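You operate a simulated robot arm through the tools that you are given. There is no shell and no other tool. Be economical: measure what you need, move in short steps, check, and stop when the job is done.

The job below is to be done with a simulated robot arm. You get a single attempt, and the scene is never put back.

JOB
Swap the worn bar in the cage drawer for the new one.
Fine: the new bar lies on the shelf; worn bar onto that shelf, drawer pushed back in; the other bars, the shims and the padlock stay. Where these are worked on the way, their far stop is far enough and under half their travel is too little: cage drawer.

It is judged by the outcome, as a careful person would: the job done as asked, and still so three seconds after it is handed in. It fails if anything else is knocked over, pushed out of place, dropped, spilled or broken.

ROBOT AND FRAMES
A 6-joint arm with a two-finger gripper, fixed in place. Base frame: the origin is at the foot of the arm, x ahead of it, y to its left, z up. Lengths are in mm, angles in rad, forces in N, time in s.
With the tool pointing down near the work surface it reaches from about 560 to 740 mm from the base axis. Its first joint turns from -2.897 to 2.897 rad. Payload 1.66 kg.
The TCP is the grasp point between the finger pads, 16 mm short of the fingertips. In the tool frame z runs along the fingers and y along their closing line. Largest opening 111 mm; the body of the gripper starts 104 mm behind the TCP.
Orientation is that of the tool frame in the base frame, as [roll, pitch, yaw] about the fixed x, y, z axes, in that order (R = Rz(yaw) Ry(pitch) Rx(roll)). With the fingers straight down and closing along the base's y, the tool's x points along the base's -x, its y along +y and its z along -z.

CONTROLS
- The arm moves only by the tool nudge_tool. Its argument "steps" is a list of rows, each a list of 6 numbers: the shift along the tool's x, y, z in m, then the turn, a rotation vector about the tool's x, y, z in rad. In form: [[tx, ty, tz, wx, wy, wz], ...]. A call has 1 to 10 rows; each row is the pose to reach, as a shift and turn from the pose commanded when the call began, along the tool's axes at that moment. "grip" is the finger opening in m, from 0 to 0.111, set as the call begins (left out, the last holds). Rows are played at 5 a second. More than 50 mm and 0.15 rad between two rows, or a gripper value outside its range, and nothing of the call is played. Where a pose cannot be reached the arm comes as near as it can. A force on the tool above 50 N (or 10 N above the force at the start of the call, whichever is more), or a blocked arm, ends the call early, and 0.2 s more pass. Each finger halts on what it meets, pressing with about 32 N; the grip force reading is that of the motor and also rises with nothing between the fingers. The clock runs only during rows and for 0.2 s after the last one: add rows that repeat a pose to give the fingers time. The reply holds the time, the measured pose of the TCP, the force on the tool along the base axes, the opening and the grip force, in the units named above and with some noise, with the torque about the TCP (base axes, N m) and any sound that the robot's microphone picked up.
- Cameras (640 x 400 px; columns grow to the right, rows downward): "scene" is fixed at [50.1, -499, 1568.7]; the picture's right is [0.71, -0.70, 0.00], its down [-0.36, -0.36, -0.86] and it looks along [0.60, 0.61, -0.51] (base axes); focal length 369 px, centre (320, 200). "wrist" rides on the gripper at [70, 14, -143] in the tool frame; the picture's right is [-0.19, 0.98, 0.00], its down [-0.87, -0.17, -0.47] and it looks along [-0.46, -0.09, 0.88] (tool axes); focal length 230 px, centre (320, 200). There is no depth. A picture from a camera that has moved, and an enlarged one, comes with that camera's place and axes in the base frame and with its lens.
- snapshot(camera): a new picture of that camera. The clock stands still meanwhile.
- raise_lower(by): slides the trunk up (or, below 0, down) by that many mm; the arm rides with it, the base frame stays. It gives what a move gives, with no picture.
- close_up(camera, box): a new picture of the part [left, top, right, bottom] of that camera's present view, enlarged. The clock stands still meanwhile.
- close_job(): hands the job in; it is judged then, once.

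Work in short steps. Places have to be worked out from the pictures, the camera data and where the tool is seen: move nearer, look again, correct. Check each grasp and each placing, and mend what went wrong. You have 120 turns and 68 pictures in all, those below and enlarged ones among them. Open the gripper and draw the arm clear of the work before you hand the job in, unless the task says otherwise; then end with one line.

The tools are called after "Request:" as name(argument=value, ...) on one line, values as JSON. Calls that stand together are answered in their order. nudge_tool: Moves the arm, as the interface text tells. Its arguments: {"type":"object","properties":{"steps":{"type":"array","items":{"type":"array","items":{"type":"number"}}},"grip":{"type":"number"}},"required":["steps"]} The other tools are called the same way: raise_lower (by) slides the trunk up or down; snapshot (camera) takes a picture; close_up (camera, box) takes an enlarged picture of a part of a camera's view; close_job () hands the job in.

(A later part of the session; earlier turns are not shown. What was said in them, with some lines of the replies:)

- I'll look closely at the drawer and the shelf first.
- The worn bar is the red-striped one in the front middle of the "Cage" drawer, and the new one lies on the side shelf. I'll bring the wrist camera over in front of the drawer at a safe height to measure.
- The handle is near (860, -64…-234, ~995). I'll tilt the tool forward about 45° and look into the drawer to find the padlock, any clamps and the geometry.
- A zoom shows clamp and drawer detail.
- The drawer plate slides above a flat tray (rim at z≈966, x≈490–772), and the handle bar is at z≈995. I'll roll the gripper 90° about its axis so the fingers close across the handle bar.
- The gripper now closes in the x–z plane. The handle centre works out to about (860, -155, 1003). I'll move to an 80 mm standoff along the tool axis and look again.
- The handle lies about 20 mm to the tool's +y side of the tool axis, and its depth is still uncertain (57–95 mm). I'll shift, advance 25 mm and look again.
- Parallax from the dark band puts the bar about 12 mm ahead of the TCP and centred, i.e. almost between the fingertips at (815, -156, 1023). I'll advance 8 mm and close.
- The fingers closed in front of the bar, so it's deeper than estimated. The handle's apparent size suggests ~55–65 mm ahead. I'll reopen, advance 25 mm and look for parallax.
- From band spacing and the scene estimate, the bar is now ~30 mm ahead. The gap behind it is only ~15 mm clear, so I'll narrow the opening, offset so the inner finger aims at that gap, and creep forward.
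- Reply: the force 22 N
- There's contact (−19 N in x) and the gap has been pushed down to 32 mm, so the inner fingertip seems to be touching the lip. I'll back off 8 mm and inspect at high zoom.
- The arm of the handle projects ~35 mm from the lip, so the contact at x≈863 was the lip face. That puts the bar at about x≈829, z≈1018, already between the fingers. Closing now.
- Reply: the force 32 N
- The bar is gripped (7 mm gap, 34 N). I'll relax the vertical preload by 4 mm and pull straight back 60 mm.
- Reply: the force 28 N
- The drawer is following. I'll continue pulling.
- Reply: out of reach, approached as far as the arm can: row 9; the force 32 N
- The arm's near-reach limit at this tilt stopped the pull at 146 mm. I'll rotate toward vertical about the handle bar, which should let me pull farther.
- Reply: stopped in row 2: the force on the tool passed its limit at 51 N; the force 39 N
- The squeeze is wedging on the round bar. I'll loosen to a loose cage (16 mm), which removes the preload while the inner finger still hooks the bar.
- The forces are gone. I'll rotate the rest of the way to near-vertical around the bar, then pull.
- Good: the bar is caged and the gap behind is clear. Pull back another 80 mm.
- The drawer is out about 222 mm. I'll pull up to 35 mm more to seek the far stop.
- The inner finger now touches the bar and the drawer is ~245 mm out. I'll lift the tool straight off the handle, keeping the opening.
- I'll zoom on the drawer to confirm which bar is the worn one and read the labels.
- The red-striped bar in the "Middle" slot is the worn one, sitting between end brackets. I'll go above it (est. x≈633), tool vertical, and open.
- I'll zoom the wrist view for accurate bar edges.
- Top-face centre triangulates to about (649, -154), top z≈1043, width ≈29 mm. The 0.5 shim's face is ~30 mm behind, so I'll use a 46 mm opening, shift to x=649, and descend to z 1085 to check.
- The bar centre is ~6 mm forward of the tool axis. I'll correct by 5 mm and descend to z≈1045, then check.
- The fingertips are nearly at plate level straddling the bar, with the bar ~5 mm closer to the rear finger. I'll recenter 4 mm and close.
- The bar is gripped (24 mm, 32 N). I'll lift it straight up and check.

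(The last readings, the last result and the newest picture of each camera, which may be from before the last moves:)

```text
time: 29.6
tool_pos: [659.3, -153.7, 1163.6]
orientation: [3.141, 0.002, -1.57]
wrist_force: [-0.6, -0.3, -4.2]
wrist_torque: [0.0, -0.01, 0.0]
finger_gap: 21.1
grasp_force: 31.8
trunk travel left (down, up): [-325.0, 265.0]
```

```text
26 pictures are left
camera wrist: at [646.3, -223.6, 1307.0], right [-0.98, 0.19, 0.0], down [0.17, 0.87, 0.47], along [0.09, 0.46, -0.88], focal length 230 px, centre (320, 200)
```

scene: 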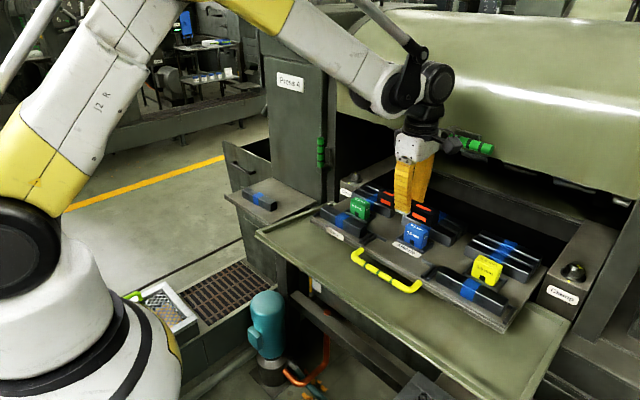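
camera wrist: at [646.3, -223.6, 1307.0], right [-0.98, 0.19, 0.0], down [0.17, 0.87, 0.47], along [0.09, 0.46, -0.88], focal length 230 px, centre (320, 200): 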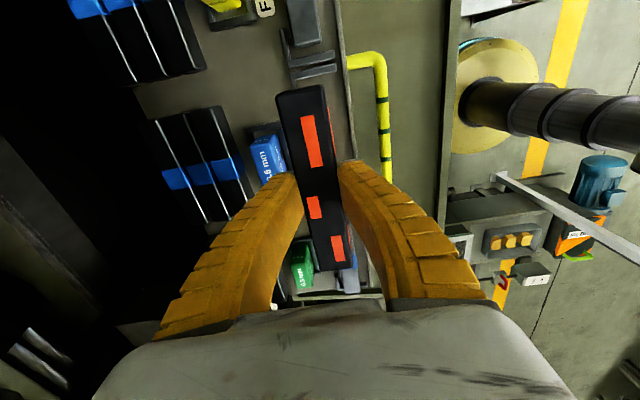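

The worn bar is lifted cleanly. I'll carry it at this height towards the shelf area to view the shelf from above.

Request:
nudge_tool(steps=[[-0.045, 0.005, 0, 0, 0, 0], [-0.09, 0.01, 0, 0, 0, 0], [-0.135, 0.015, 0, 0, 0, 0], [-0.18, 0.02, 0, 0, 0, 0], [-0.225, 0.025, 0, 0, 0, 0], [-0.27, 0.03, 0, 0, 0, 0], [-0.315, 0.035, 0, 0, 0, 0], [-0.36, 0.04, 0, 0, 0, 0], [-0.405, 0.045, 0, 0, 0, 0], [-0.45, 0.05, 0, 0, 0, 0]])

Request:
snapshot(camera="wrist")

Request:
snapshot(camera="scene")

```text
time: 31.8
tool_pos: [611.2, 299.8, 1164.8]
orientation: [-3.14, 0.0, -1.572]
wrist_force: [0.1, 0.6, -3.9]
wrist_torque: [-0.06, -0.01, -0.02]
finger_gap: 21.1
grasp_force: 32.8
trunk travel left (down, up): [-325.0, 265.0]
```

```text
25 pictures are left
camera wrist: at [597.7, 230.9, 1307.7], right [-0.98, 0.19, 0.0], down [0.17, 0.87, 0.47], along [0.09, 0.46, -0.88], focal length 230 px, centre (320, 200)
```

wrist: 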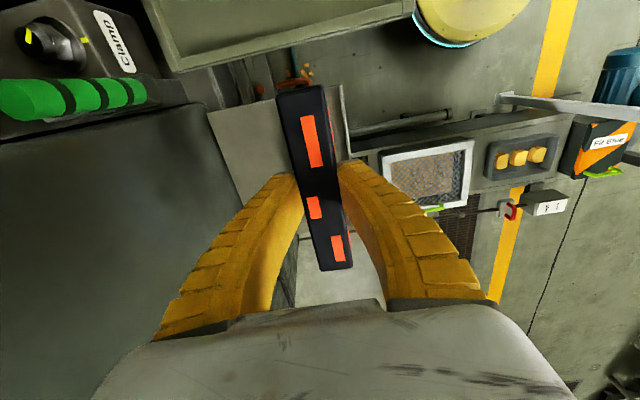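

```text
24 pictures are left
```

scene: 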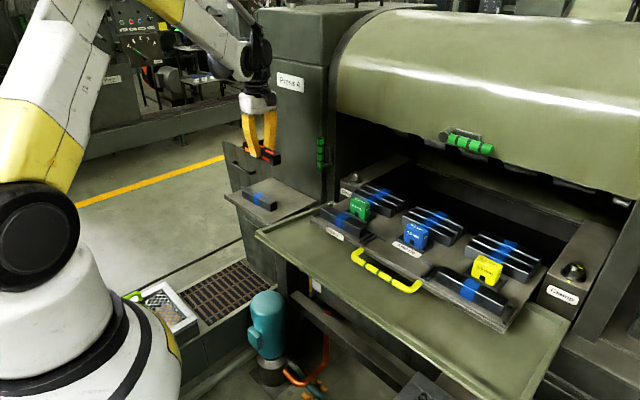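

Triangulation gives the shelf at z≈950, spanning x 567–762, y 243–484, with the new bar centred near (615, 350). I'll put the worn bar behind it at about (682, 335), going first to an intermediate height to test reach.

Request:
nudge_tool(steps=[[-0.012, -0.024, 0.015, 0, 0, 0], [-0.024, -0.048, 0.03, 0, 0, 0], [-0.035, -0.071, 0.06, 0, 0, 0], [-0.035, -0.071, 0.1, 0, 0, 0], [-0.035, -0.071, 0.12, 0, 0, 0], [-0.035, -0.071, 0.12, 0, 0, 0]])

Request:
snapshot(camera="wrist")

Request:
close_up(camera="scene", box=[210, 110, 350, 240])

```text
time: 33.2
tool_pos: [682.6, 335.9, 1042.7]
orientation: [-3.14, 0.001, -1.572]
wrist_force: [-0.3, 0.3, -3.1]
wrist_torque: [0.02, -0.02, -0.03]
finger_gap: 21.2
grasp_force: 32.3
trunk travel left (down, up): [-325.0, 265.0]
```

```text
23 pictures are left
camera wrist: at [668.0, 265.2, 1185.7], right [-0.98, 0.19, 0.0], down [0.17, 0.87, 0.47], along [0.09, 0.46, -0.88], focal length 230 px, centre (320, 200)
```

wrist: 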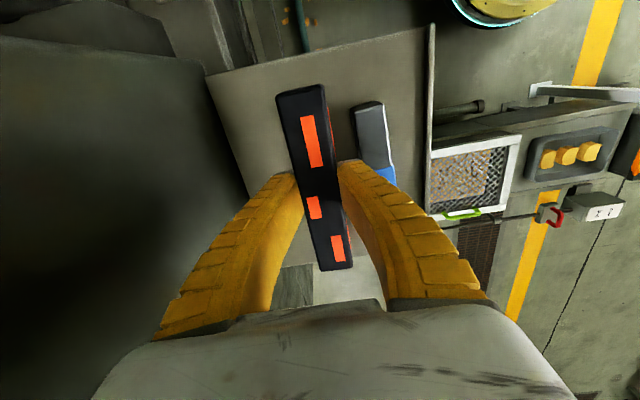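

```text
3.08 times, centred on (280, 175) of scene
camera zoom: at [50.1, -499.0, 1568.7], right [0.71, -0.7, 0.0], down [-0.36, -0.36, -0.86], along [0.6, 0.61, -0.51], focal length 1135 px, centre (443, 277)
```

zoom: 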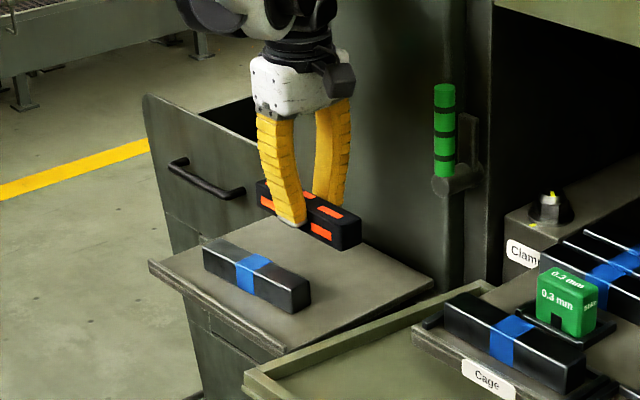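

Reach is fine and both bars are well separated. Lower to just above the shelf, then in small steps until contact.

Request:
nudge_tool(steps=[[0, 0, 0.03, 0, 0, 0], [0, 0, 0.05, 0, 0, 0], [0, 0, 0.06, 0, 0, 0], [0, 0, 0.06, 0, 0, 0]])

Request:
close_up(camera="scene", box=[220, 150, 330, 240])

```text
time: 34.2
tool_pos: [679.6, 333.5, 982.7]
orientation: [-3.14, 0.001, -1.571]
wrist_force: [0.2, 0.6, -4.3]
wrist_torque: [0.0, 0.0, -0.05]
finger_gap: 21.2
grasp_force: 31.9
trunk travel left (down, up): [-325.0, 265.0]
```

```text
4.44 times, centred on (275, 195) of scene
camera zoom: at [50.1, -499.0, 1568.7], right [0.71, -0.7, 0.0], down [-0.36, -0.36, -0.86], along [0.6, 0.61, -0.51], focal length 1640 px, centre (520, 222)
```

zoom: 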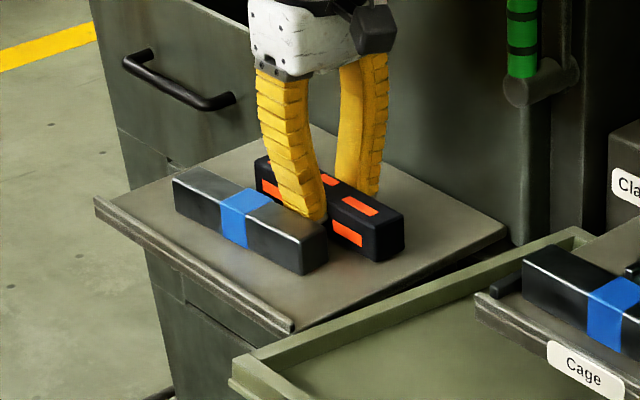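

Close to the shelf now. Descend in 3 mm steps until contact.

Request:
nudge_tool(steps=[[0, -0.002, 0.003, 0, 0, 0], [0, -0.002, 0.006, 0, 0, 0], [0, -0.002, 0.009, 0, 0, 0], [0, -0.002, 0.009, 0, 0, 0]])

```text
time: 35.2
tool_pos: [680.9, 334.2, 975.4]
orientation: [-3.138, 0.001, -1.569]
wrist_force: [-2.1, 4.9, 18.6]
wrist_torque: [-0.05, 0.04, 0.01]
finger_gap: 30.4
grasp_force: 31.8
trunk travel left (down, up): [-325.0, 265.0]
```

Contact: the bar is seated on the shelf (fz +18 N) and slid square into the pads. I'll open modestly and lift off.

Request:
nudge_tool(steps=[[0, 0, 0, 0, 0, 0], [0, 0, 0, 0, 0, 0], [0, 0, -0.03, 0, 0, 0], [0, 0, -0.07, 0, 0, 0], [0, 0, -0.11, 0, 0, 0], [0, 0, -0.11, 0, 0, 0]], grip=0.042)

Request:
snapshot(camera="wrist")

Request:
close_up(camera="scene", box=[220, 150, 330, 240])

```text
time: 36.6
tool_pos: [684.0, 332.3, 1082.1]
orientation: [3.142, 0.001, -1.572]
wrist_force: [0.3, -0.2, -0.2]
wrist_torque: [0.03, 0.0, 0.01]
finger_gap: 44.4
grasp_force: 0.8
trunk travel left (down, up): [-325.0, 265.0]
```

```text
20 pictures are left
camera wrist: at [669.7, 262.6, 1224.7], right [-0.98, 0.19, 0.0], down [0.17, 0.87, 0.47], along [0.09, 0.46, -0.88], focal length 230 px, centre (320, 200)
```

wrist: 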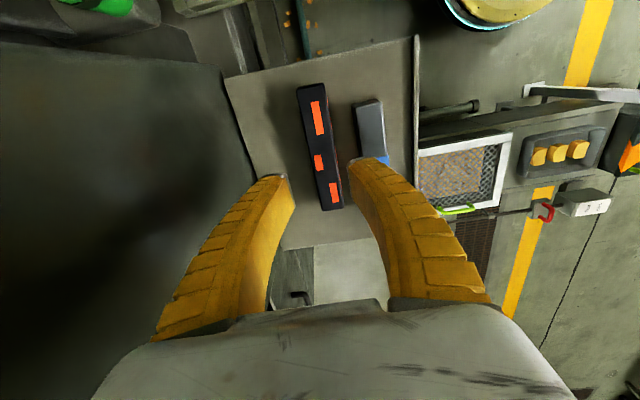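

```text
4.44 times, centred on (275, 195) of scene
camera zoom: at [50.1, -499.0, 1568.7], right [0.71, -0.7, 0.0], down [-0.36, -0.36, -0.86], along [0.6, 0.61, -0.51], focal length 1640 px, centre (520, 222)
```

zoom: 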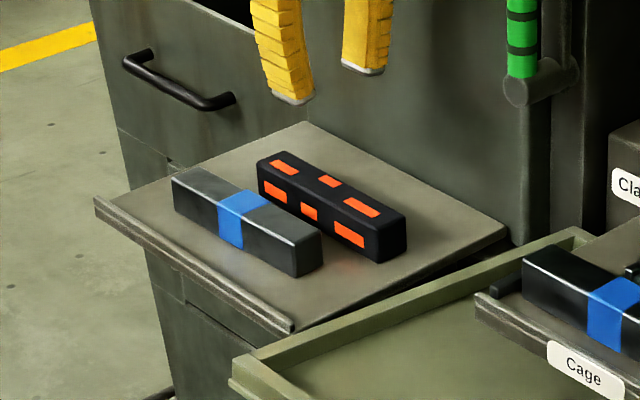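

The worn bar rests flat on the shelf, separate from the new one (centre est. (626, 363)). I'll move over the new bar and look down.

Request:
nudge_tool(steps=[[-0.014, 0.03, 0, 0, 0, 0], [-0.028, 0.059, 0, 0, 0, 0], [-0.028, 0.059, 0, 0, 0, 0]])

Request:
close_up(camera="wrist", box=[220, 50, 420, 250])

```text
time: 37.4
tool_pos: [623.7, 361.8, 1083.7]
orientation: [-3.139, 0.001, -1.571]
wrist_force: [0.3, -0.1, 0.4]
wrist_torque: [-0.04, 0.02, 0.01]
finger_gap: 44.0
grasp_force: 2.2
trunk travel left (down, up): [-325.0, 265.0]
```

```text
2.00 times, centred on (320, 150) of wrist
camera zoom: at [610.6, 291.5, 1227.2], right [-0.98, 0.19, 0.0], down [0.17, 0.87, 0.47], along [0.09, 0.46, -0.88], focal length 460 px, centre (320, 300)
```

zoom: 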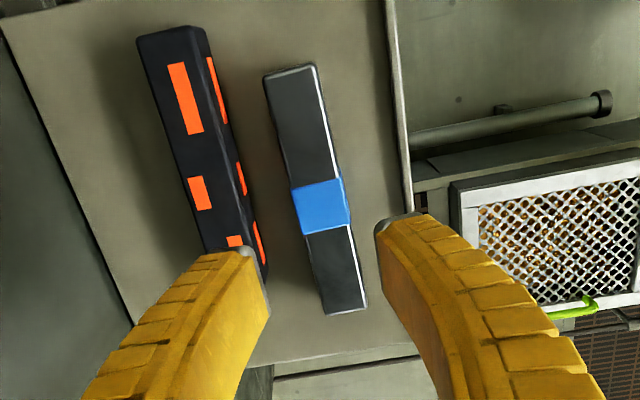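

The tool axis points straight at the blue tape (bar centre ≈ (624, 361)), with ~flat yaw. Descend straddling it, with force monitoring.

Request:
nudge_tool(steps=[[0, 0, 0.035, 0, 0, 0], [0, 0, 0.07, 0, 0, 0], [0, 0, 0.09, 0, 0, 0], [0, 0, 0.102, 0, 0, 0], [0, 0, 0.109, 0, 0, 0], [0, 0, 0.109, 0, 0, 0]])

Request:
snapshot(camera="wrist")

Request:
close_up(camera="scene", box=[220, 150, 330, 240])

```text
time: 38.8
tool_pos: [622.5, 360.3, 977.5]
orientation: [-3.14, 0.002, -1.572]
wrist_force: [0.5, -0.6, -0.2]
wrist_torque: [0.0, 0.01, 0.01]
finger_gap: 44.2
grasp_force: 2.2
trunk travel left (down, up): [-325.0, 265.0]
```

```text
17 pictures are left
camera wrist: at [607.6, 290.0, 1120.0], right [-0.98, 0.19, 0.0], down [0.17, 0.87, 0.47], along [0.09, 0.46, -0.88], focal length 230 px, centre (320, 200)
```

wrist: 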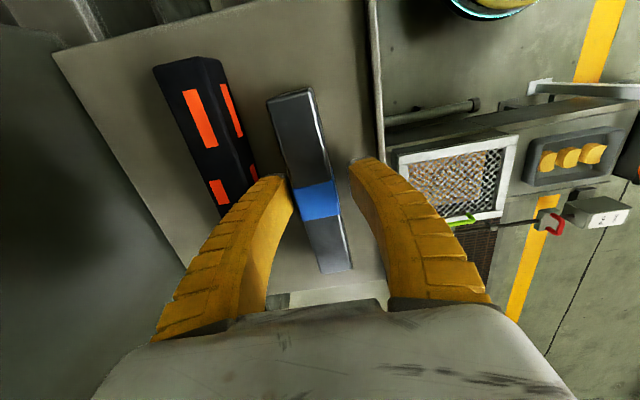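

```text
4.44 times, centred on (275, 195) of scene
camera zoom: at [50.1, -499.0, 1568.7], right [0.71, -0.7, 0.0], down [-0.36, -0.36, -0.86], along [0.6, 0.61, -0.51], focal length 1640 px, centre (520, 222)
```

zoom: 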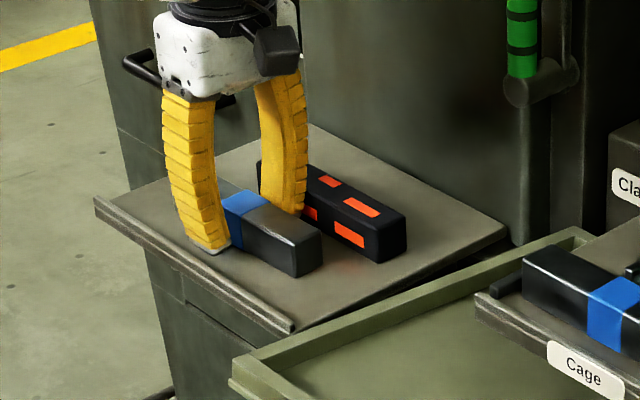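

The bar is straddled. Shift 3 mm toward it, lower 4 mm, then close.

Request:
nudge_tool(steps=[[0, -0.003, 0.002, 0, 0, 0], [0, -0.003, 0.005, 0, 0, 0], [0, -0.003, 0.005, 0, 0, 0]])

Request:
nudge_tool(steps=[[0, 0, 0, 0, 0, 0], [0, 0, 0, 0, 0, 0], [0, 0, 0, 0, 0, 0]], grip=0.0)

```text
time: 39.6
tool_pos: [624.5, 361.2, 970.8]
orientation: [-3.141, -0.001, -1.571]
wrist_force: [0.0, -1.7, 2.8]
wrist_torque: [0.0, -0.17, -0.05]
finger_gap: 44.9
grasp_force: 2.0
trunk travel left (down, up): [-325.0, 265.0]
```

```text
time: 40.4
tool_pos: [623.8, 360.6, 971.2]
orientation: [-3.139, 0.003, -1.569]
wrist_force: [0.3, 1.2, 12.4]
wrist_torque: [0.0, -0.02, 0.43]
finger_gap: 25.4
grasp_force: 32.2
trunk travel left (down, up): [-325.0, 265.0]
```

Gripped at 25 mm. Lift.

Request:
nudge_tool(steps=[[0, 0, -0.008, 0, 0, 0], [0, 0, -0.03, 0, 0, 0], [0, 0, -0.07, 0, 0, 0], [0, 0, -0.115, 0, 0, 0], [0, 0, -0.16, 0, 0, 0], [0, 0, -0.195, 0, 0, 0], [0, 0, -0.195, 0, 0, 0]])

Request:
snapshot(camera="wrist")

```text
time: 42.0
tool_pos: [626.4, 361.9, 1166.2]
orientation: [3.141, 0.0, -1.571]
wrist_force: [1.8, 0.4, -4.5]
wrist_torque: [-0.02, 0.02, -0.04]
finger_gap: 20.8
grasp_force: 32.0
trunk travel left (down, up): [-325.0, 265.0]
```

```text
15 pictures are left
camera wrist: at [612.9, 291.6, 1308.5], right [-0.98, 0.19, 0.0], down [0.17, 0.87, 0.47], along [0.09, 0.46, -0.88], focal length 230 px, centre (320, 200)
```

wrist: 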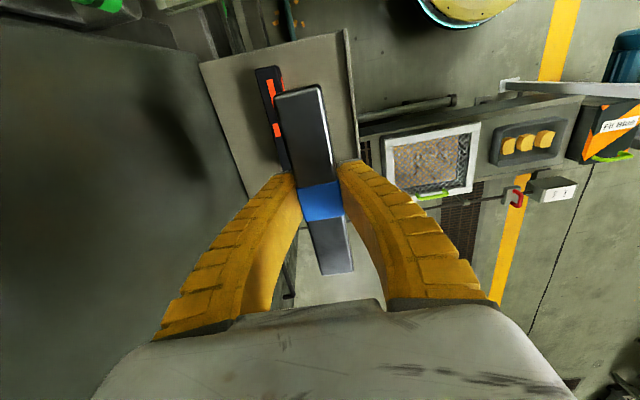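

The new bar is held with the same placement in the fingers as the worn bar was (about 2 mm offset in y). Carry it back over the slot at (658, -154).

Request:
nudge_tool(steps=[[0.046, 0.0, 0, 0, 0, 0], [0.092, 0.0, 0, 0, 0, 0], [0.138, -0.003, 0, 0, 0, 0], [0.184, -0.007, 0, 0, 0, 0], [0.23, -0.011, 0, 0, 0, 0], [0.276, -0.015, 0, 0, 0, 0], [0.322, -0.019, 0, 0, 0, 0], [0.368, -0.023, 0, 0, 0, 0], [0.414, -0.027, 0, 0, 0, 0], [0.46, -0.031, 0, 0, 0, 0]])

Request:
nudge_tool(steps=[[0.03, 0, 0, 0, 0, 0], [0.056, 0, 0, 0, 0, 0], [0.056, 0, 0.03, 0, 0, 0], [0.056, 0, 0.03, 0, 0, 0]])

Request:
close_up(camera="wrist", box=[220, 20, 420, 300])

```text
time: 44.2
tool_pos: [659.0, -98.5, 1165.6]
orientation: [3.141, 0.001, -1.571]
wrist_force: [0.3, -0.8, -4.1]
wrist_torque: [0.03, -0.02, 0.04]
finger_gap: 20.7
grasp_force: 31.6
trunk travel left (down, up): [-325.0, 265.0]
```

```text
time: 45.2
tool_pos: [655.9, -155.7, 1136.4]
orientation: [-3.141, 0.002, -1.572]
wrist_force: [-1.2, -0.2, -4.4]
wrist_torque: [-0.04, -0.01, 0.04]
finger_gap: 21.2
grasp_force: 31.6
trunk travel left (down, up): [-325.0, 265.0]
```

```text
1.43 times, centred on (320, 160) of wrist
camera zoom: at [642.9, -226.0, 1279.2], right [-0.98, 0.19, 0.0], down [0.17, 0.87, 0.47], along [0.09, 0.46, -0.88], focal length 329 px, centre (320, 257)
```

zoom: 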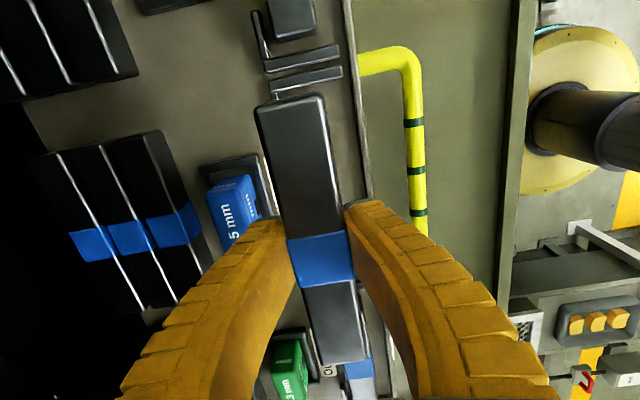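

From the end-stop bracket in view, the slot centre is at x≈650 (the drawer was nudged back a few mm during the grasp). I'll shift 5 mm toward −x and lower to just above the brackets, then check.

Request:
nudge_tool(steps=[[0, 0.005, 0.02, 0, 0, 0], [0, 0.005, 0.04, 0, 0, 0], [0, 0.005, 0.06, 0, 0, 0], [0, 0.005, 0.06, 0, 0, 0]])

Request:
close_up(camera="scene", box=[340, 190, 480, 290])

Request:
close_up(camera="wrist", box=[220, 20, 420, 300])

```text
time: 46.2
tool_pos: [653.8, -153.5, 1076.8]
orientation: [-3.14, 0.001, -1.571]
wrist_force: [0.2, 0.6, -4.0]
wrist_torque: [-0.01, 0.0, 0.06]
finger_gap: 20.9
grasp_force: 31.6
trunk travel left (down, up): [-325.0, 265.0]
```

```text
4.00 times, centred on (410, 240) of scene
camera zoom: at [50.1, -499.0, 1568.7], right [0.71, -0.7, 0.0], down [-0.36, -0.36, -0.86], along [0.6, 0.61, -0.51], focal length 1476 px, centre (-40, 40)
```

zoom: 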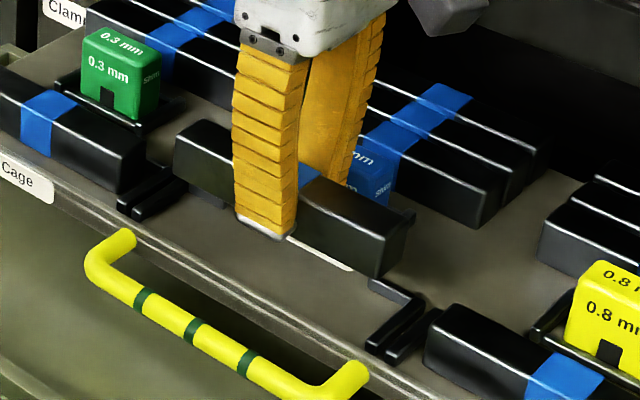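

```text
1.43 times, centred on (320, 160) of wrist
camera zoom: at [639.4, -224.0, 1218.9], right [-0.98, 0.19, 0.0], down [0.17, 0.87, 0.47], along [0.09, 0.46, -0.88], focal length 329 px, centre (320, 257)
```

zoom: 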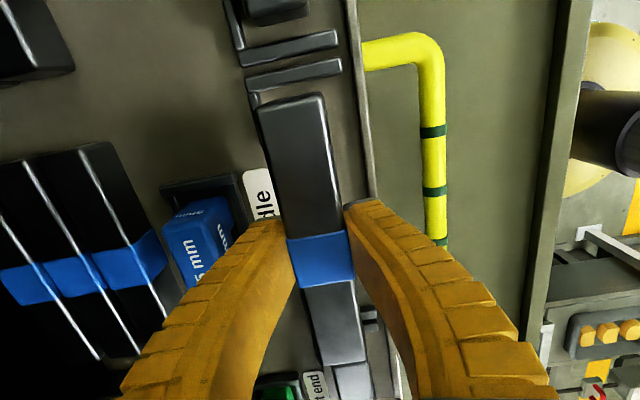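

Comparing with the earlier picture of the seated worn bar (corrected for the drawer's ~5 mm shift), alignment is within ~1–2 mm. I'll lower 22 mm more and check again.

Request:
nudge_tool(steps=[[-0.001, 0.002, 0.008, 0, 0, 0], [-0.001, 0.002, 0.016, 0, 0, 0], [-0.001, 0.002, 0.022, 0, 0, 0], [-0.001, 0.002, 0.022, 0, 0, 0]])

Request:
close_up(camera="scene", box=[360, 200, 470, 280])

Request:
close_up(camera="wrist", box=[220, 20, 420, 300])

```text
time: 47.2
tool_pos: [650.3, -154.0, 1053.7]
orientation: [-3.14, 0.002, -1.57]
wrist_force: [0.1, 0.2, -4.6]
wrist_torque: [0.01, 0.0, 0.01]
finger_gap: 21.1
grasp_force: 32.2
trunk travel left (down, up): [-325.0, 265.0]
```

```text
5.00 times, centred on (415, 240) of scene
camera zoom: at [50.1, -499.0, 1568.7], right [0.71, -0.7, 0.0], down [-0.36, -0.36, -0.86], along [0.6, 0.61, -0.51], focal length 1844 px, centre (-155, 0)
```

zoom: 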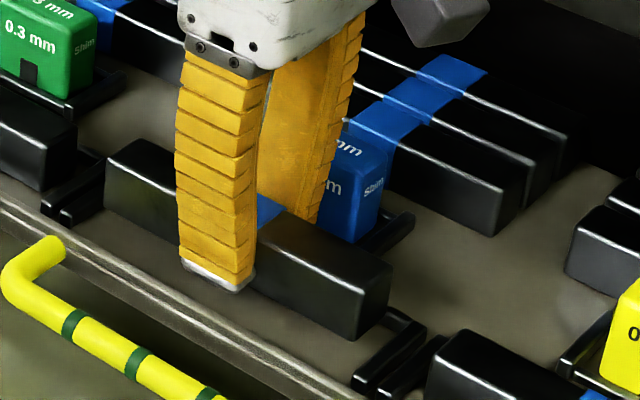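

```text
1.43 times, centred on (320, 160) of wrist
camera zoom: at [637.0, -223.1, 1196.6], right [-0.98, 0.19, 0.0], down [0.17, 0.87, 0.47], along [0.09, 0.46, -0.88], focal length 329 px, centre (320, 257)
```

zoom: 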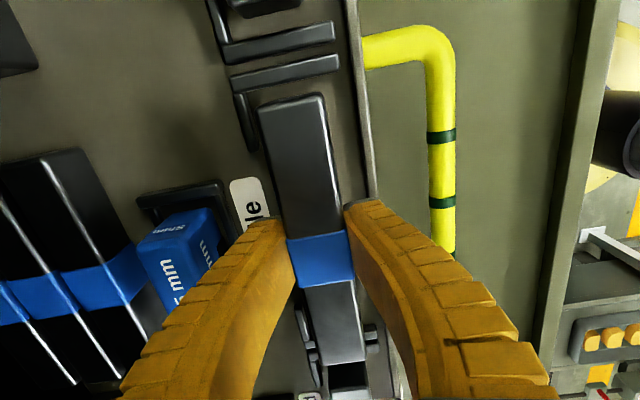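

Both views show the bar centred within the end stops (slot y ≈ −226…−85, bar −220…−90) and in front of the rear lips. Lower until contact.

Request:
nudge_tool(steps=[[0, 0, 0.004, 0, 0, 0], [0, 0, 0.007, 0, 0, 0], [0, 0, 0.01, 0, 0, 0], [0, 0, 0.01, 0, 0, 0]])

```text
time: 48.2
tool_pos: [650.6, -152.3, 1042.4]
orientation: [-3.139, 0.002, -1.57]
wrist_force: [-0.3, -0.8, -5.1]
wrist_torque: [-0.04, 0.01, 0.01]
finger_gap: 21.3
grasp_force: 31.5
trunk travel left (down, up): [-325.0, 265.0]
```

No contact yet; continue in 2 mm steps.

Request:
nudge_tool(steps=[[0, 0, 0.002, 0, 0, 0], [0, 0, 0.004, 0, 0, 0], [0, 0, 0.006, 0, 0, 0], [0, 0, 0.006, 0, 0, 0]])

```text
time: 49.2
tool_pos: [649.3, -153.3, 1039.6]
orientation: [-3.14, 0.001, -1.573]
wrist_force: [1.7, -2.3, 6.1]
wrist_torque: [0.59, -0.03, -0.14]
finger_gap: 22.7
grasp_force: 31.8
trunk travel left (down, up): [-325.0, 265.0]
```

Contact with a small torque, suggesting the +y end touched first. I'll check visually whether it's on the plate or on a stop.

Request:
close_up(camera="scene", box=[360, 200, 470, 280])

Request:
close_up(camera="wrist", box=[220, 20, 420, 300])

```text
5.00 times, centred on (415, 240) of scene
camera zoom: at [50.1, -499.0, 1568.7], right [0.71, -0.7, 0.0], down [-0.36, -0.36, -0.86], along [0.6, 0.61, -0.51], focal length 1844 px, centre (-155, 0)
```

zoom: 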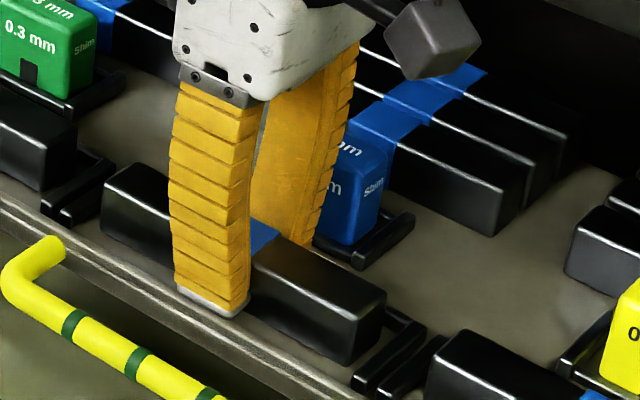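

```text
1.43 times, centred on (320, 160) of wrist
camera zoom: at [636.3, -222.8, 1181.8], right [-0.98, 0.19, 0.0], down [0.17, 0.87, 0.47], along [0.09, 0.46, -0.88], focal length 329 px, centre (320, 257)
```

zoom: 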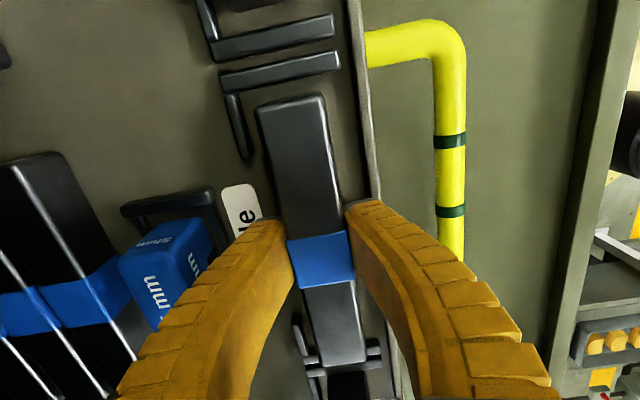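

The corners match where the worn bar sat, clear of the stops, so it's touching the plate. Press 2 mm more to level it, then open.

Request:
nudge_tool(steps=[[0, 0, 0.002, 0, 0, 0], [0, 0, 0.003, 0, 0, 0], [0, 0, 0.003, 0, 0, 0]])

Request:
nudge_tool(steps=[[0, 0, 0, 0, 0, 0], [0, 0, 0, 0, 0, 0], [0, 0, 0, 0, 0, 0]], grip=0.04)

Request:
nudge_tool(steps=[[0, 0, -0.02, 0, 0, 0], [0, 0, -0.06, 0, 0, 0], [0, 0, -0.1, 0, 0, 0], [0, 0, -0.1, 0, 0, 0]])

Request:
snapshot(camera="wrist")

```text
time: 50.0
tool_pos: [649.0, -152.5, 1035.9]
orientation: [-3.141, 0.0, -1.568]
wrist_force: [2.0, 2.9, 16.9]
wrist_torque: [0.0, -0.01, -0.01]
finger_gap: 28.0
grasp_force: 31.7
trunk travel left (down, up): [-325.0, 265.0]
```

```text
time: 50.8
tool_pos: [650.2, -153.7, 1035.6]
orientation: [-3.141, 0.0, -1.571]
wrist_force: [-0.6, 1.3, 3.1]
wrist_torque: [0.04, 0.08, -0.09]
finger_gap: 42.1
grasp_force: 1.6
trunk travel left (down, up): [-325.0, 265.0]
```

```text
time: 51.8
tool_pos: [650.4, -156.2, 1137.8]
orientation: [-3.14, 0.002, -1.572]
wrist_force: [0.1, 0.7, -0.1]
wrist_torque: [0.0, 0.0, -0.01]
finger_gap: 42.6
grasp_force: 1.8
trunk travel left (down, up): [-325.0, 265.0]
```

```text
7 pictures are left
camera wrist: at [636.7, -225.9, 1280.2], right [-0.98, 0.19, 0.0], down [0.17, 0.87, 0.47], along [0.09, 0.46, -0.88], focal length 230 px, centre (320, 200)
```

wrist: 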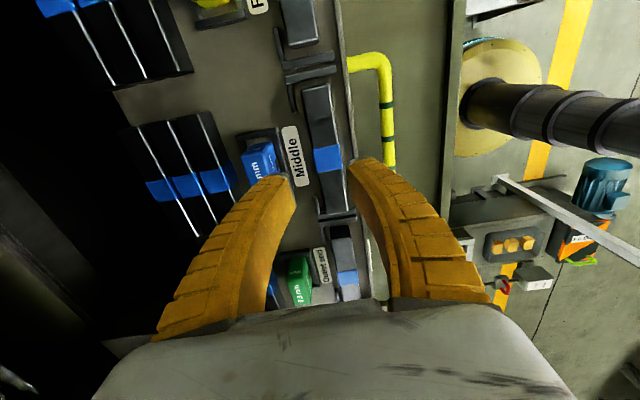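

The new bar is seated in the "Middle" slot. Now I'll close the fingers and come down in front of the handle bar (bar at x≈571–580) to push the drawer back in.

Request:
nudge_tool(steps=[[0, 0.035, 0, 0, 0, 0], [0, 0.07, 0, 0, 0, 0], [0, 0.109, 0, 0, 0, 0], [0, 0.109, 0.03, 0, 0, 0], [0, 0.109, 0.06, 0, 0, 0], [0, 0.109, 0.06, 0, 0, 0]], grip=0.0)

Request:
snapshot(camera="wrist")

```text
time: 53.2
tool_pos: [541.8, -152.6, 1075.1]
orientation: [-3.14, 0.004, -1.571]
wrist_force: [0.5, 0.7, -0.1]
wrist_torque: [0.01, 0.0, 0.01]
finger_gap: 0.0
grasp_force: 27.8
trunk travel left (down, up): [-325.0, 265.0]
```

```text
6 pictures are left
camera wrist: at [527.6, -222.0, 1218.6], right [-0.98, 0.19, 0.0], down [0.17, 0.87, 0.47], along [0.09, 0.46, -0.88], focal length 230 px, centre (320, 200)
```

wrist: 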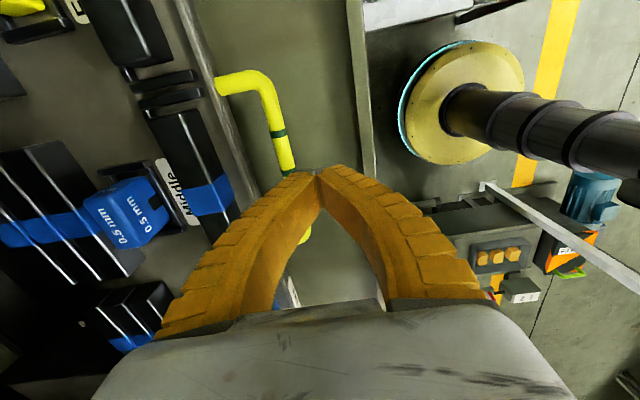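

The bar is ~28 mm ahead of the axis, so I can drop straight down in front of it. Descend to z≈1010 and begin pushing.

Request:
nudge_tool(steps=[[0, 0, 0.025, 0, 0, 0], [0, 0, 0.05, 0, 0, 0], [0, 0, 0.065, 0, 0, 0], [0, 0, 0.065, 0, 0, 0]])

Request:
nudge_tool(steps=[[0, -0.01, 0, 0, 0, 0], [0, -0.022, 0, 0, 0, 0], [0, -0.034, 0, 0, 0, 0], [0, -0.046, 0, 0, 0, 0], [0, -0.058, 0, 0, 0, 0], [0, -0.07, 0, 0, 0, 0], [0, -0.082, 0, 0, 0, 0], [0, -0.094, 0, 0, 0, 0], [0, -0.106, 0, 0, 0, 0], [0, -0.118, 0, 0, 0, 0]])

Request:
snapshot(camera="wrist")

```text
time: 54.2
tool_pos: [541.4, -153.3, 1008.6]
orientation: [-3.139, 0.004, -1.572]
wrist_force: [-0.1, 0.7, 1.2]
wrist_torque: [0.01, 0.0, 0.02]
finger_gap: 0.2
grasp_force: 28.8
trunk travel left (down, up): [-325.0, 265.0]
```

```text
time: 56.4
tool_pos: [657.7, -154.8, 1010.7]
orientation: [-3.14, 0.001, -1.568]
wrist_force: [0.6, 0.2, 1.9]
wrist_torque: [-0.02, -0.03, 0.03]
finger_gap: 0.0
grasp_force: 27.8
trunk travel left (down, up): [-325.0, 265.0]
```

```text
5 pictures are left
camera wrist: at [644.1, -224.2, 1152.8], right [-0.98, 0.19, 0.0], down [0.17, 0.87, 0.47], along [0.09, 0.46, -0.88], focal length 230 px, centre (320, 200)
```

wrist: 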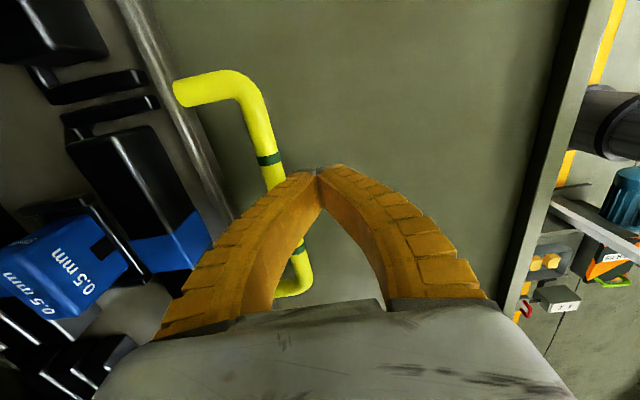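

The drawer slides freely. Continue pushing while tilting the tool forward to extend reach.

Request:
nudge_tool(steps=[[0, -0.011, 0, 0.075, 0, 0], [0, -0.022, 0, 0.15, 0, 0], [0, -0.033, 0, 0.225, 0, 0], [0, -0.044, 0, 0.3, 0, 0], [0, -0.055, 0, 0.375, 0, 0], [0, -0.066, 0, 0.45, 0, 0], [0, -0.077, 0, 0.525, 0, 0], [0, -0.088, 0, 0.6, 0, 0], [0, -0.099, 0, 0.675, 0, 0], [0, -0.11, 0, 0.7, 0, 0]])

Request:
snapshot(camera="wrist")

```text
time: 58.6
tool_pos: [769.0, -152.6, 1009.0]
orientation: [-2.44, 0.002, -1.572]
wrist_force: [-0.3, -0.7, -0.2]
wrist_torque: [0.0, 0.03, 0.02]
finger_gap: 0.1
grasp_force: 28.5
trunk travel left (down, up): [-325.0, 265.0]
```

```text
4 pictures are left
camera wrist: at [667.1, -222.4, 1109.2], right [-0.75, 0.19, -0.63], down [-0.18, 0.87, 0.47], along [0.64, 0.46, -0.61], focal length 230 px, centre (320, 200)
```

wrist: 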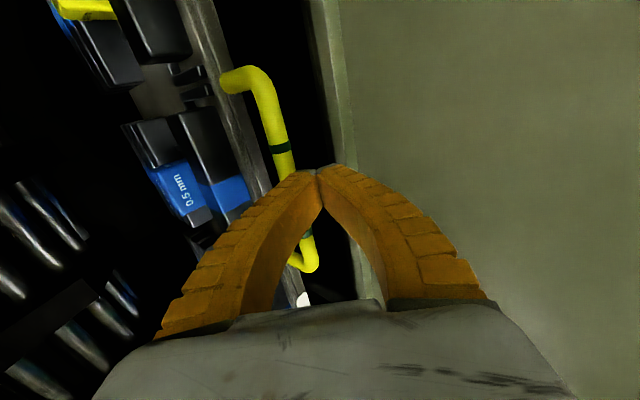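

Keep pushing straight +x in small steps until the drawer's closing stop is felt.

Request:
nudge_tool(steps=[[0, -0.0046, 0.0039, 0, 0, 0], [0, -0.0092, 0.0077, 0, 0, 0], [0, -0.0138, 0.0116, 0, 0, 0], [0, -0.0184, 0.0155, 0, 0, 0], [0, -0.023, 0.0193, 0, 0, 0], [0, -0.0268, 0.0225, 0, 0, 0], [0, -0.0268, 0.0225, 0, 0, 0]])

```text
time: 60.2
tool_pos: [803.5, -152.7, 1010.5]
orientation: [-2.439, 0.002, -1.569]
wrist_force: [-14.5, 1.7, -5.0]
wrist_torque: [0.03, 0.04, -0.05]
finger_gap: 0.0
grasp_force: 28.4
trunk travel left (down, up): [-325.0, 265.0]
```

Resistance of 14.5 N has appeared. Push a few mm more to confirm the stop.

Request:
nudge_tool(steps=[[0, -0.0023, 0.0019, 0, 0, 0], [0, -0.0038, 0.0032, 0, 0, 0], [0, -0.0046, 0.0039, 0, 0, 0], [0, -0.0046, 0.0039, 0, 0, 0]])

Request:
snapshot(camera="scene")

```text
time: 61.2
tool_pos: [808.5, -151.4, 1012.2]
orientation: [-2.438, 0.001, -1.571]
wrist_force: [-24.1, 2.0, -8.4]
wrist_torque: [0.0, 0.07, -0.11]
finger_gap: 8.7
grasp_force: 28.4
trunk travel left (down, up): [-325.0, 265.0]
```

```text
3 pictures are left
```

scene: 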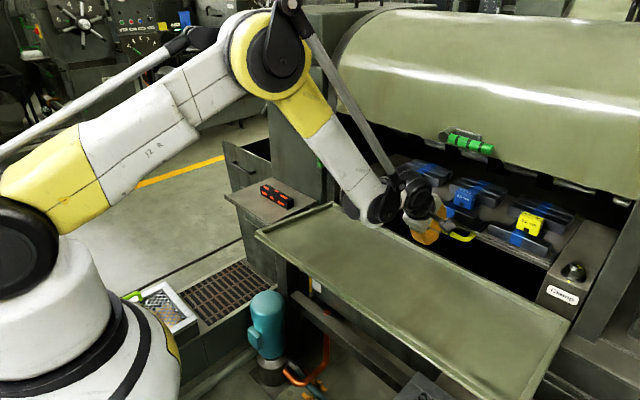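

The drawer is back at its original place (handle end at the same pixels as at the start). The bar has spread the fingertips slightly, so I'll open before withdrawing along the tool axis so as not to tug it.

Request:
nudge_tool(steps=[[0, 0, 0, 0, 0, 0], [0, 0, 0, 0, 0, 0], [0, 0, 0, 0, 0, 0]], grip=0.036)

Request:
nudge_tool(steps=[[0, 0, -0.015, 0, 0, 0], [0, 0, -0.035, 0, 0, 0], [0, 0, -0.06, 0, 0, 0], [0, 0, -0.1, 0, 0, 0], [0, 0, -0.14, 0, 0, 0], [0, 0, -0.14, 0, 0, 0]])

Request:
snapshot(camera="wrist")

```text
time: 62.0
tool_pos: [810.9, -152.6, 1011.6]
orientation: [-2.44, 0.002, -1.571]
wrist_force: [2.6, 0.5, 4.8]
wrist_torque: [-0.05, -0.08, -0.05]
finger_gap: 41.4
grasp_force: 3.6
trunk travel left (down, up): [-325.0, 265.0]
```

```text
time: 63.4
tool_pos: [722.5, -149.5, 1112.9]
orientation: [-2.44, 0.002, -1.572]
wrist_force: [0.4, 0.0, 0.0]
wrist_torque: [-0.01, 0.0, -0.02]
finger_gap: 38.7
grasp_force: 1.6
trunk travel left (down, up): [-325.0, 265.0]
```

```text
2 pictures are left
camera wrist: at [619.9, -220.7, 1214.6], right [-0.75, 0.19, -0.63], down [-0.18, 0.86, 0.47], along [0.64, 0.46, -0.62], focal length 230 px, centre (320, 200)
```

wrist: 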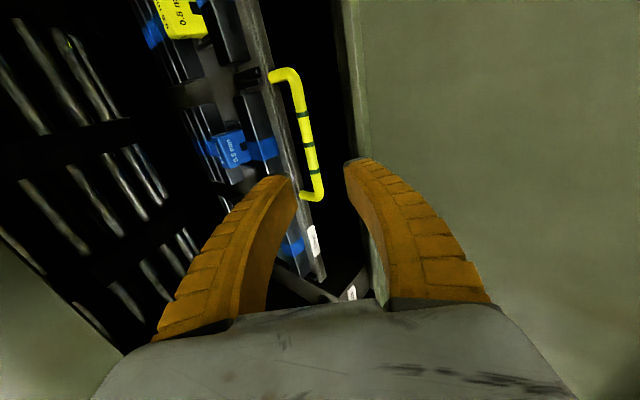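

Clear of the handle. I'll withdraw further and compare the drawer with its initial image.

Request:
nudge_tool(steps=[[0, 0, -0.045, 0, 0, 0], [0, 0, -0.09, 0, 0, 0], [-0.03, 0, -0.12, 0, 0, 0], [-0.07, 0, -0.14, 0, 0, 0], [-0.11, 0, -0.15, 0, 0, 0], [-0.155, 0, -0.15, 0, 0, 0], [-0.2, 0, -0.15, 0, 0, 0], [-0.2, 0, -0.15, 0, 0, 0]])

Request:
close_up(camera="scene", box=[330, 120, 610, 310])

```text
time: 65.2
tool_pos: [626.2, 48.5, 1231.0]
orientation: [-2.44, 0.002, -1.572]
wrist_force: [-0.8, 0.3, -0.8]
wrist_torque: [0.0, 0.01, 0.02]
finger_gap: 38.5
grasp_force: 1.9
trunk travel left (down, up): [-325.0, 265.0]
```

```text
2.11 times, centred on (470, 215) of scene
camera zoom: at [50.1, -499.0, 1568.7], right [0.71, -0.7, 0.0], down [-0.36, -0.36, -0.86], along [0.6, 0.61, -0.51], focal length 777 px, centre (4, 168)
```

zoom: 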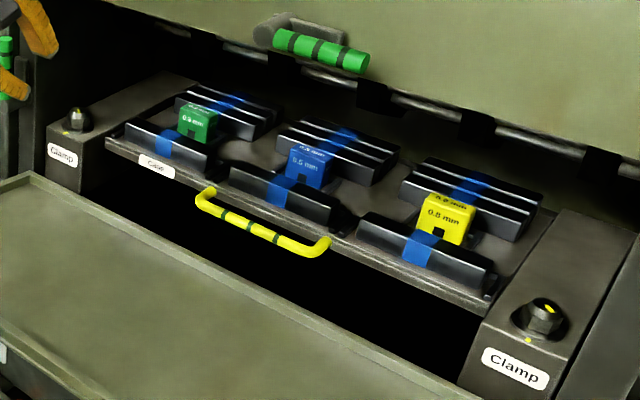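

The drawer matches its starting position, with the new bar in the middle slot and shims and other bars undisturbed. I'll open the gripper fully, then hand in.

Request:
nudge_tool(steps=[[0, 0, -0.02, 0, 0, 0], [0, 0, -0.02, 0, 0, 0], [0, 0, -0.02, 0, 0, 0]], grip=0.1)

Request:
close_job()

```text
time: 66.0
tool_pos: [609.8, 47.0, 1245.6]
orientation: [-2.439, 0.003, -1.569]
wrist_force: [-0.4, 1.3, 0.5]
wrist_torque: [-0.02, 0.0, 0.0]
finger_gap: 100.4
grasp_force: 0.3
trunk travel left (down, up): [-325.0, 265.0]
```

```text
The job is handed in.
```

The new bar is in the cage drawer's middle slot, the worn bar is on the shelf, and the drawer is pushed back in. The other bars and shims look unmoved; I never clearly spotted the padlock, so I couldn't check it.
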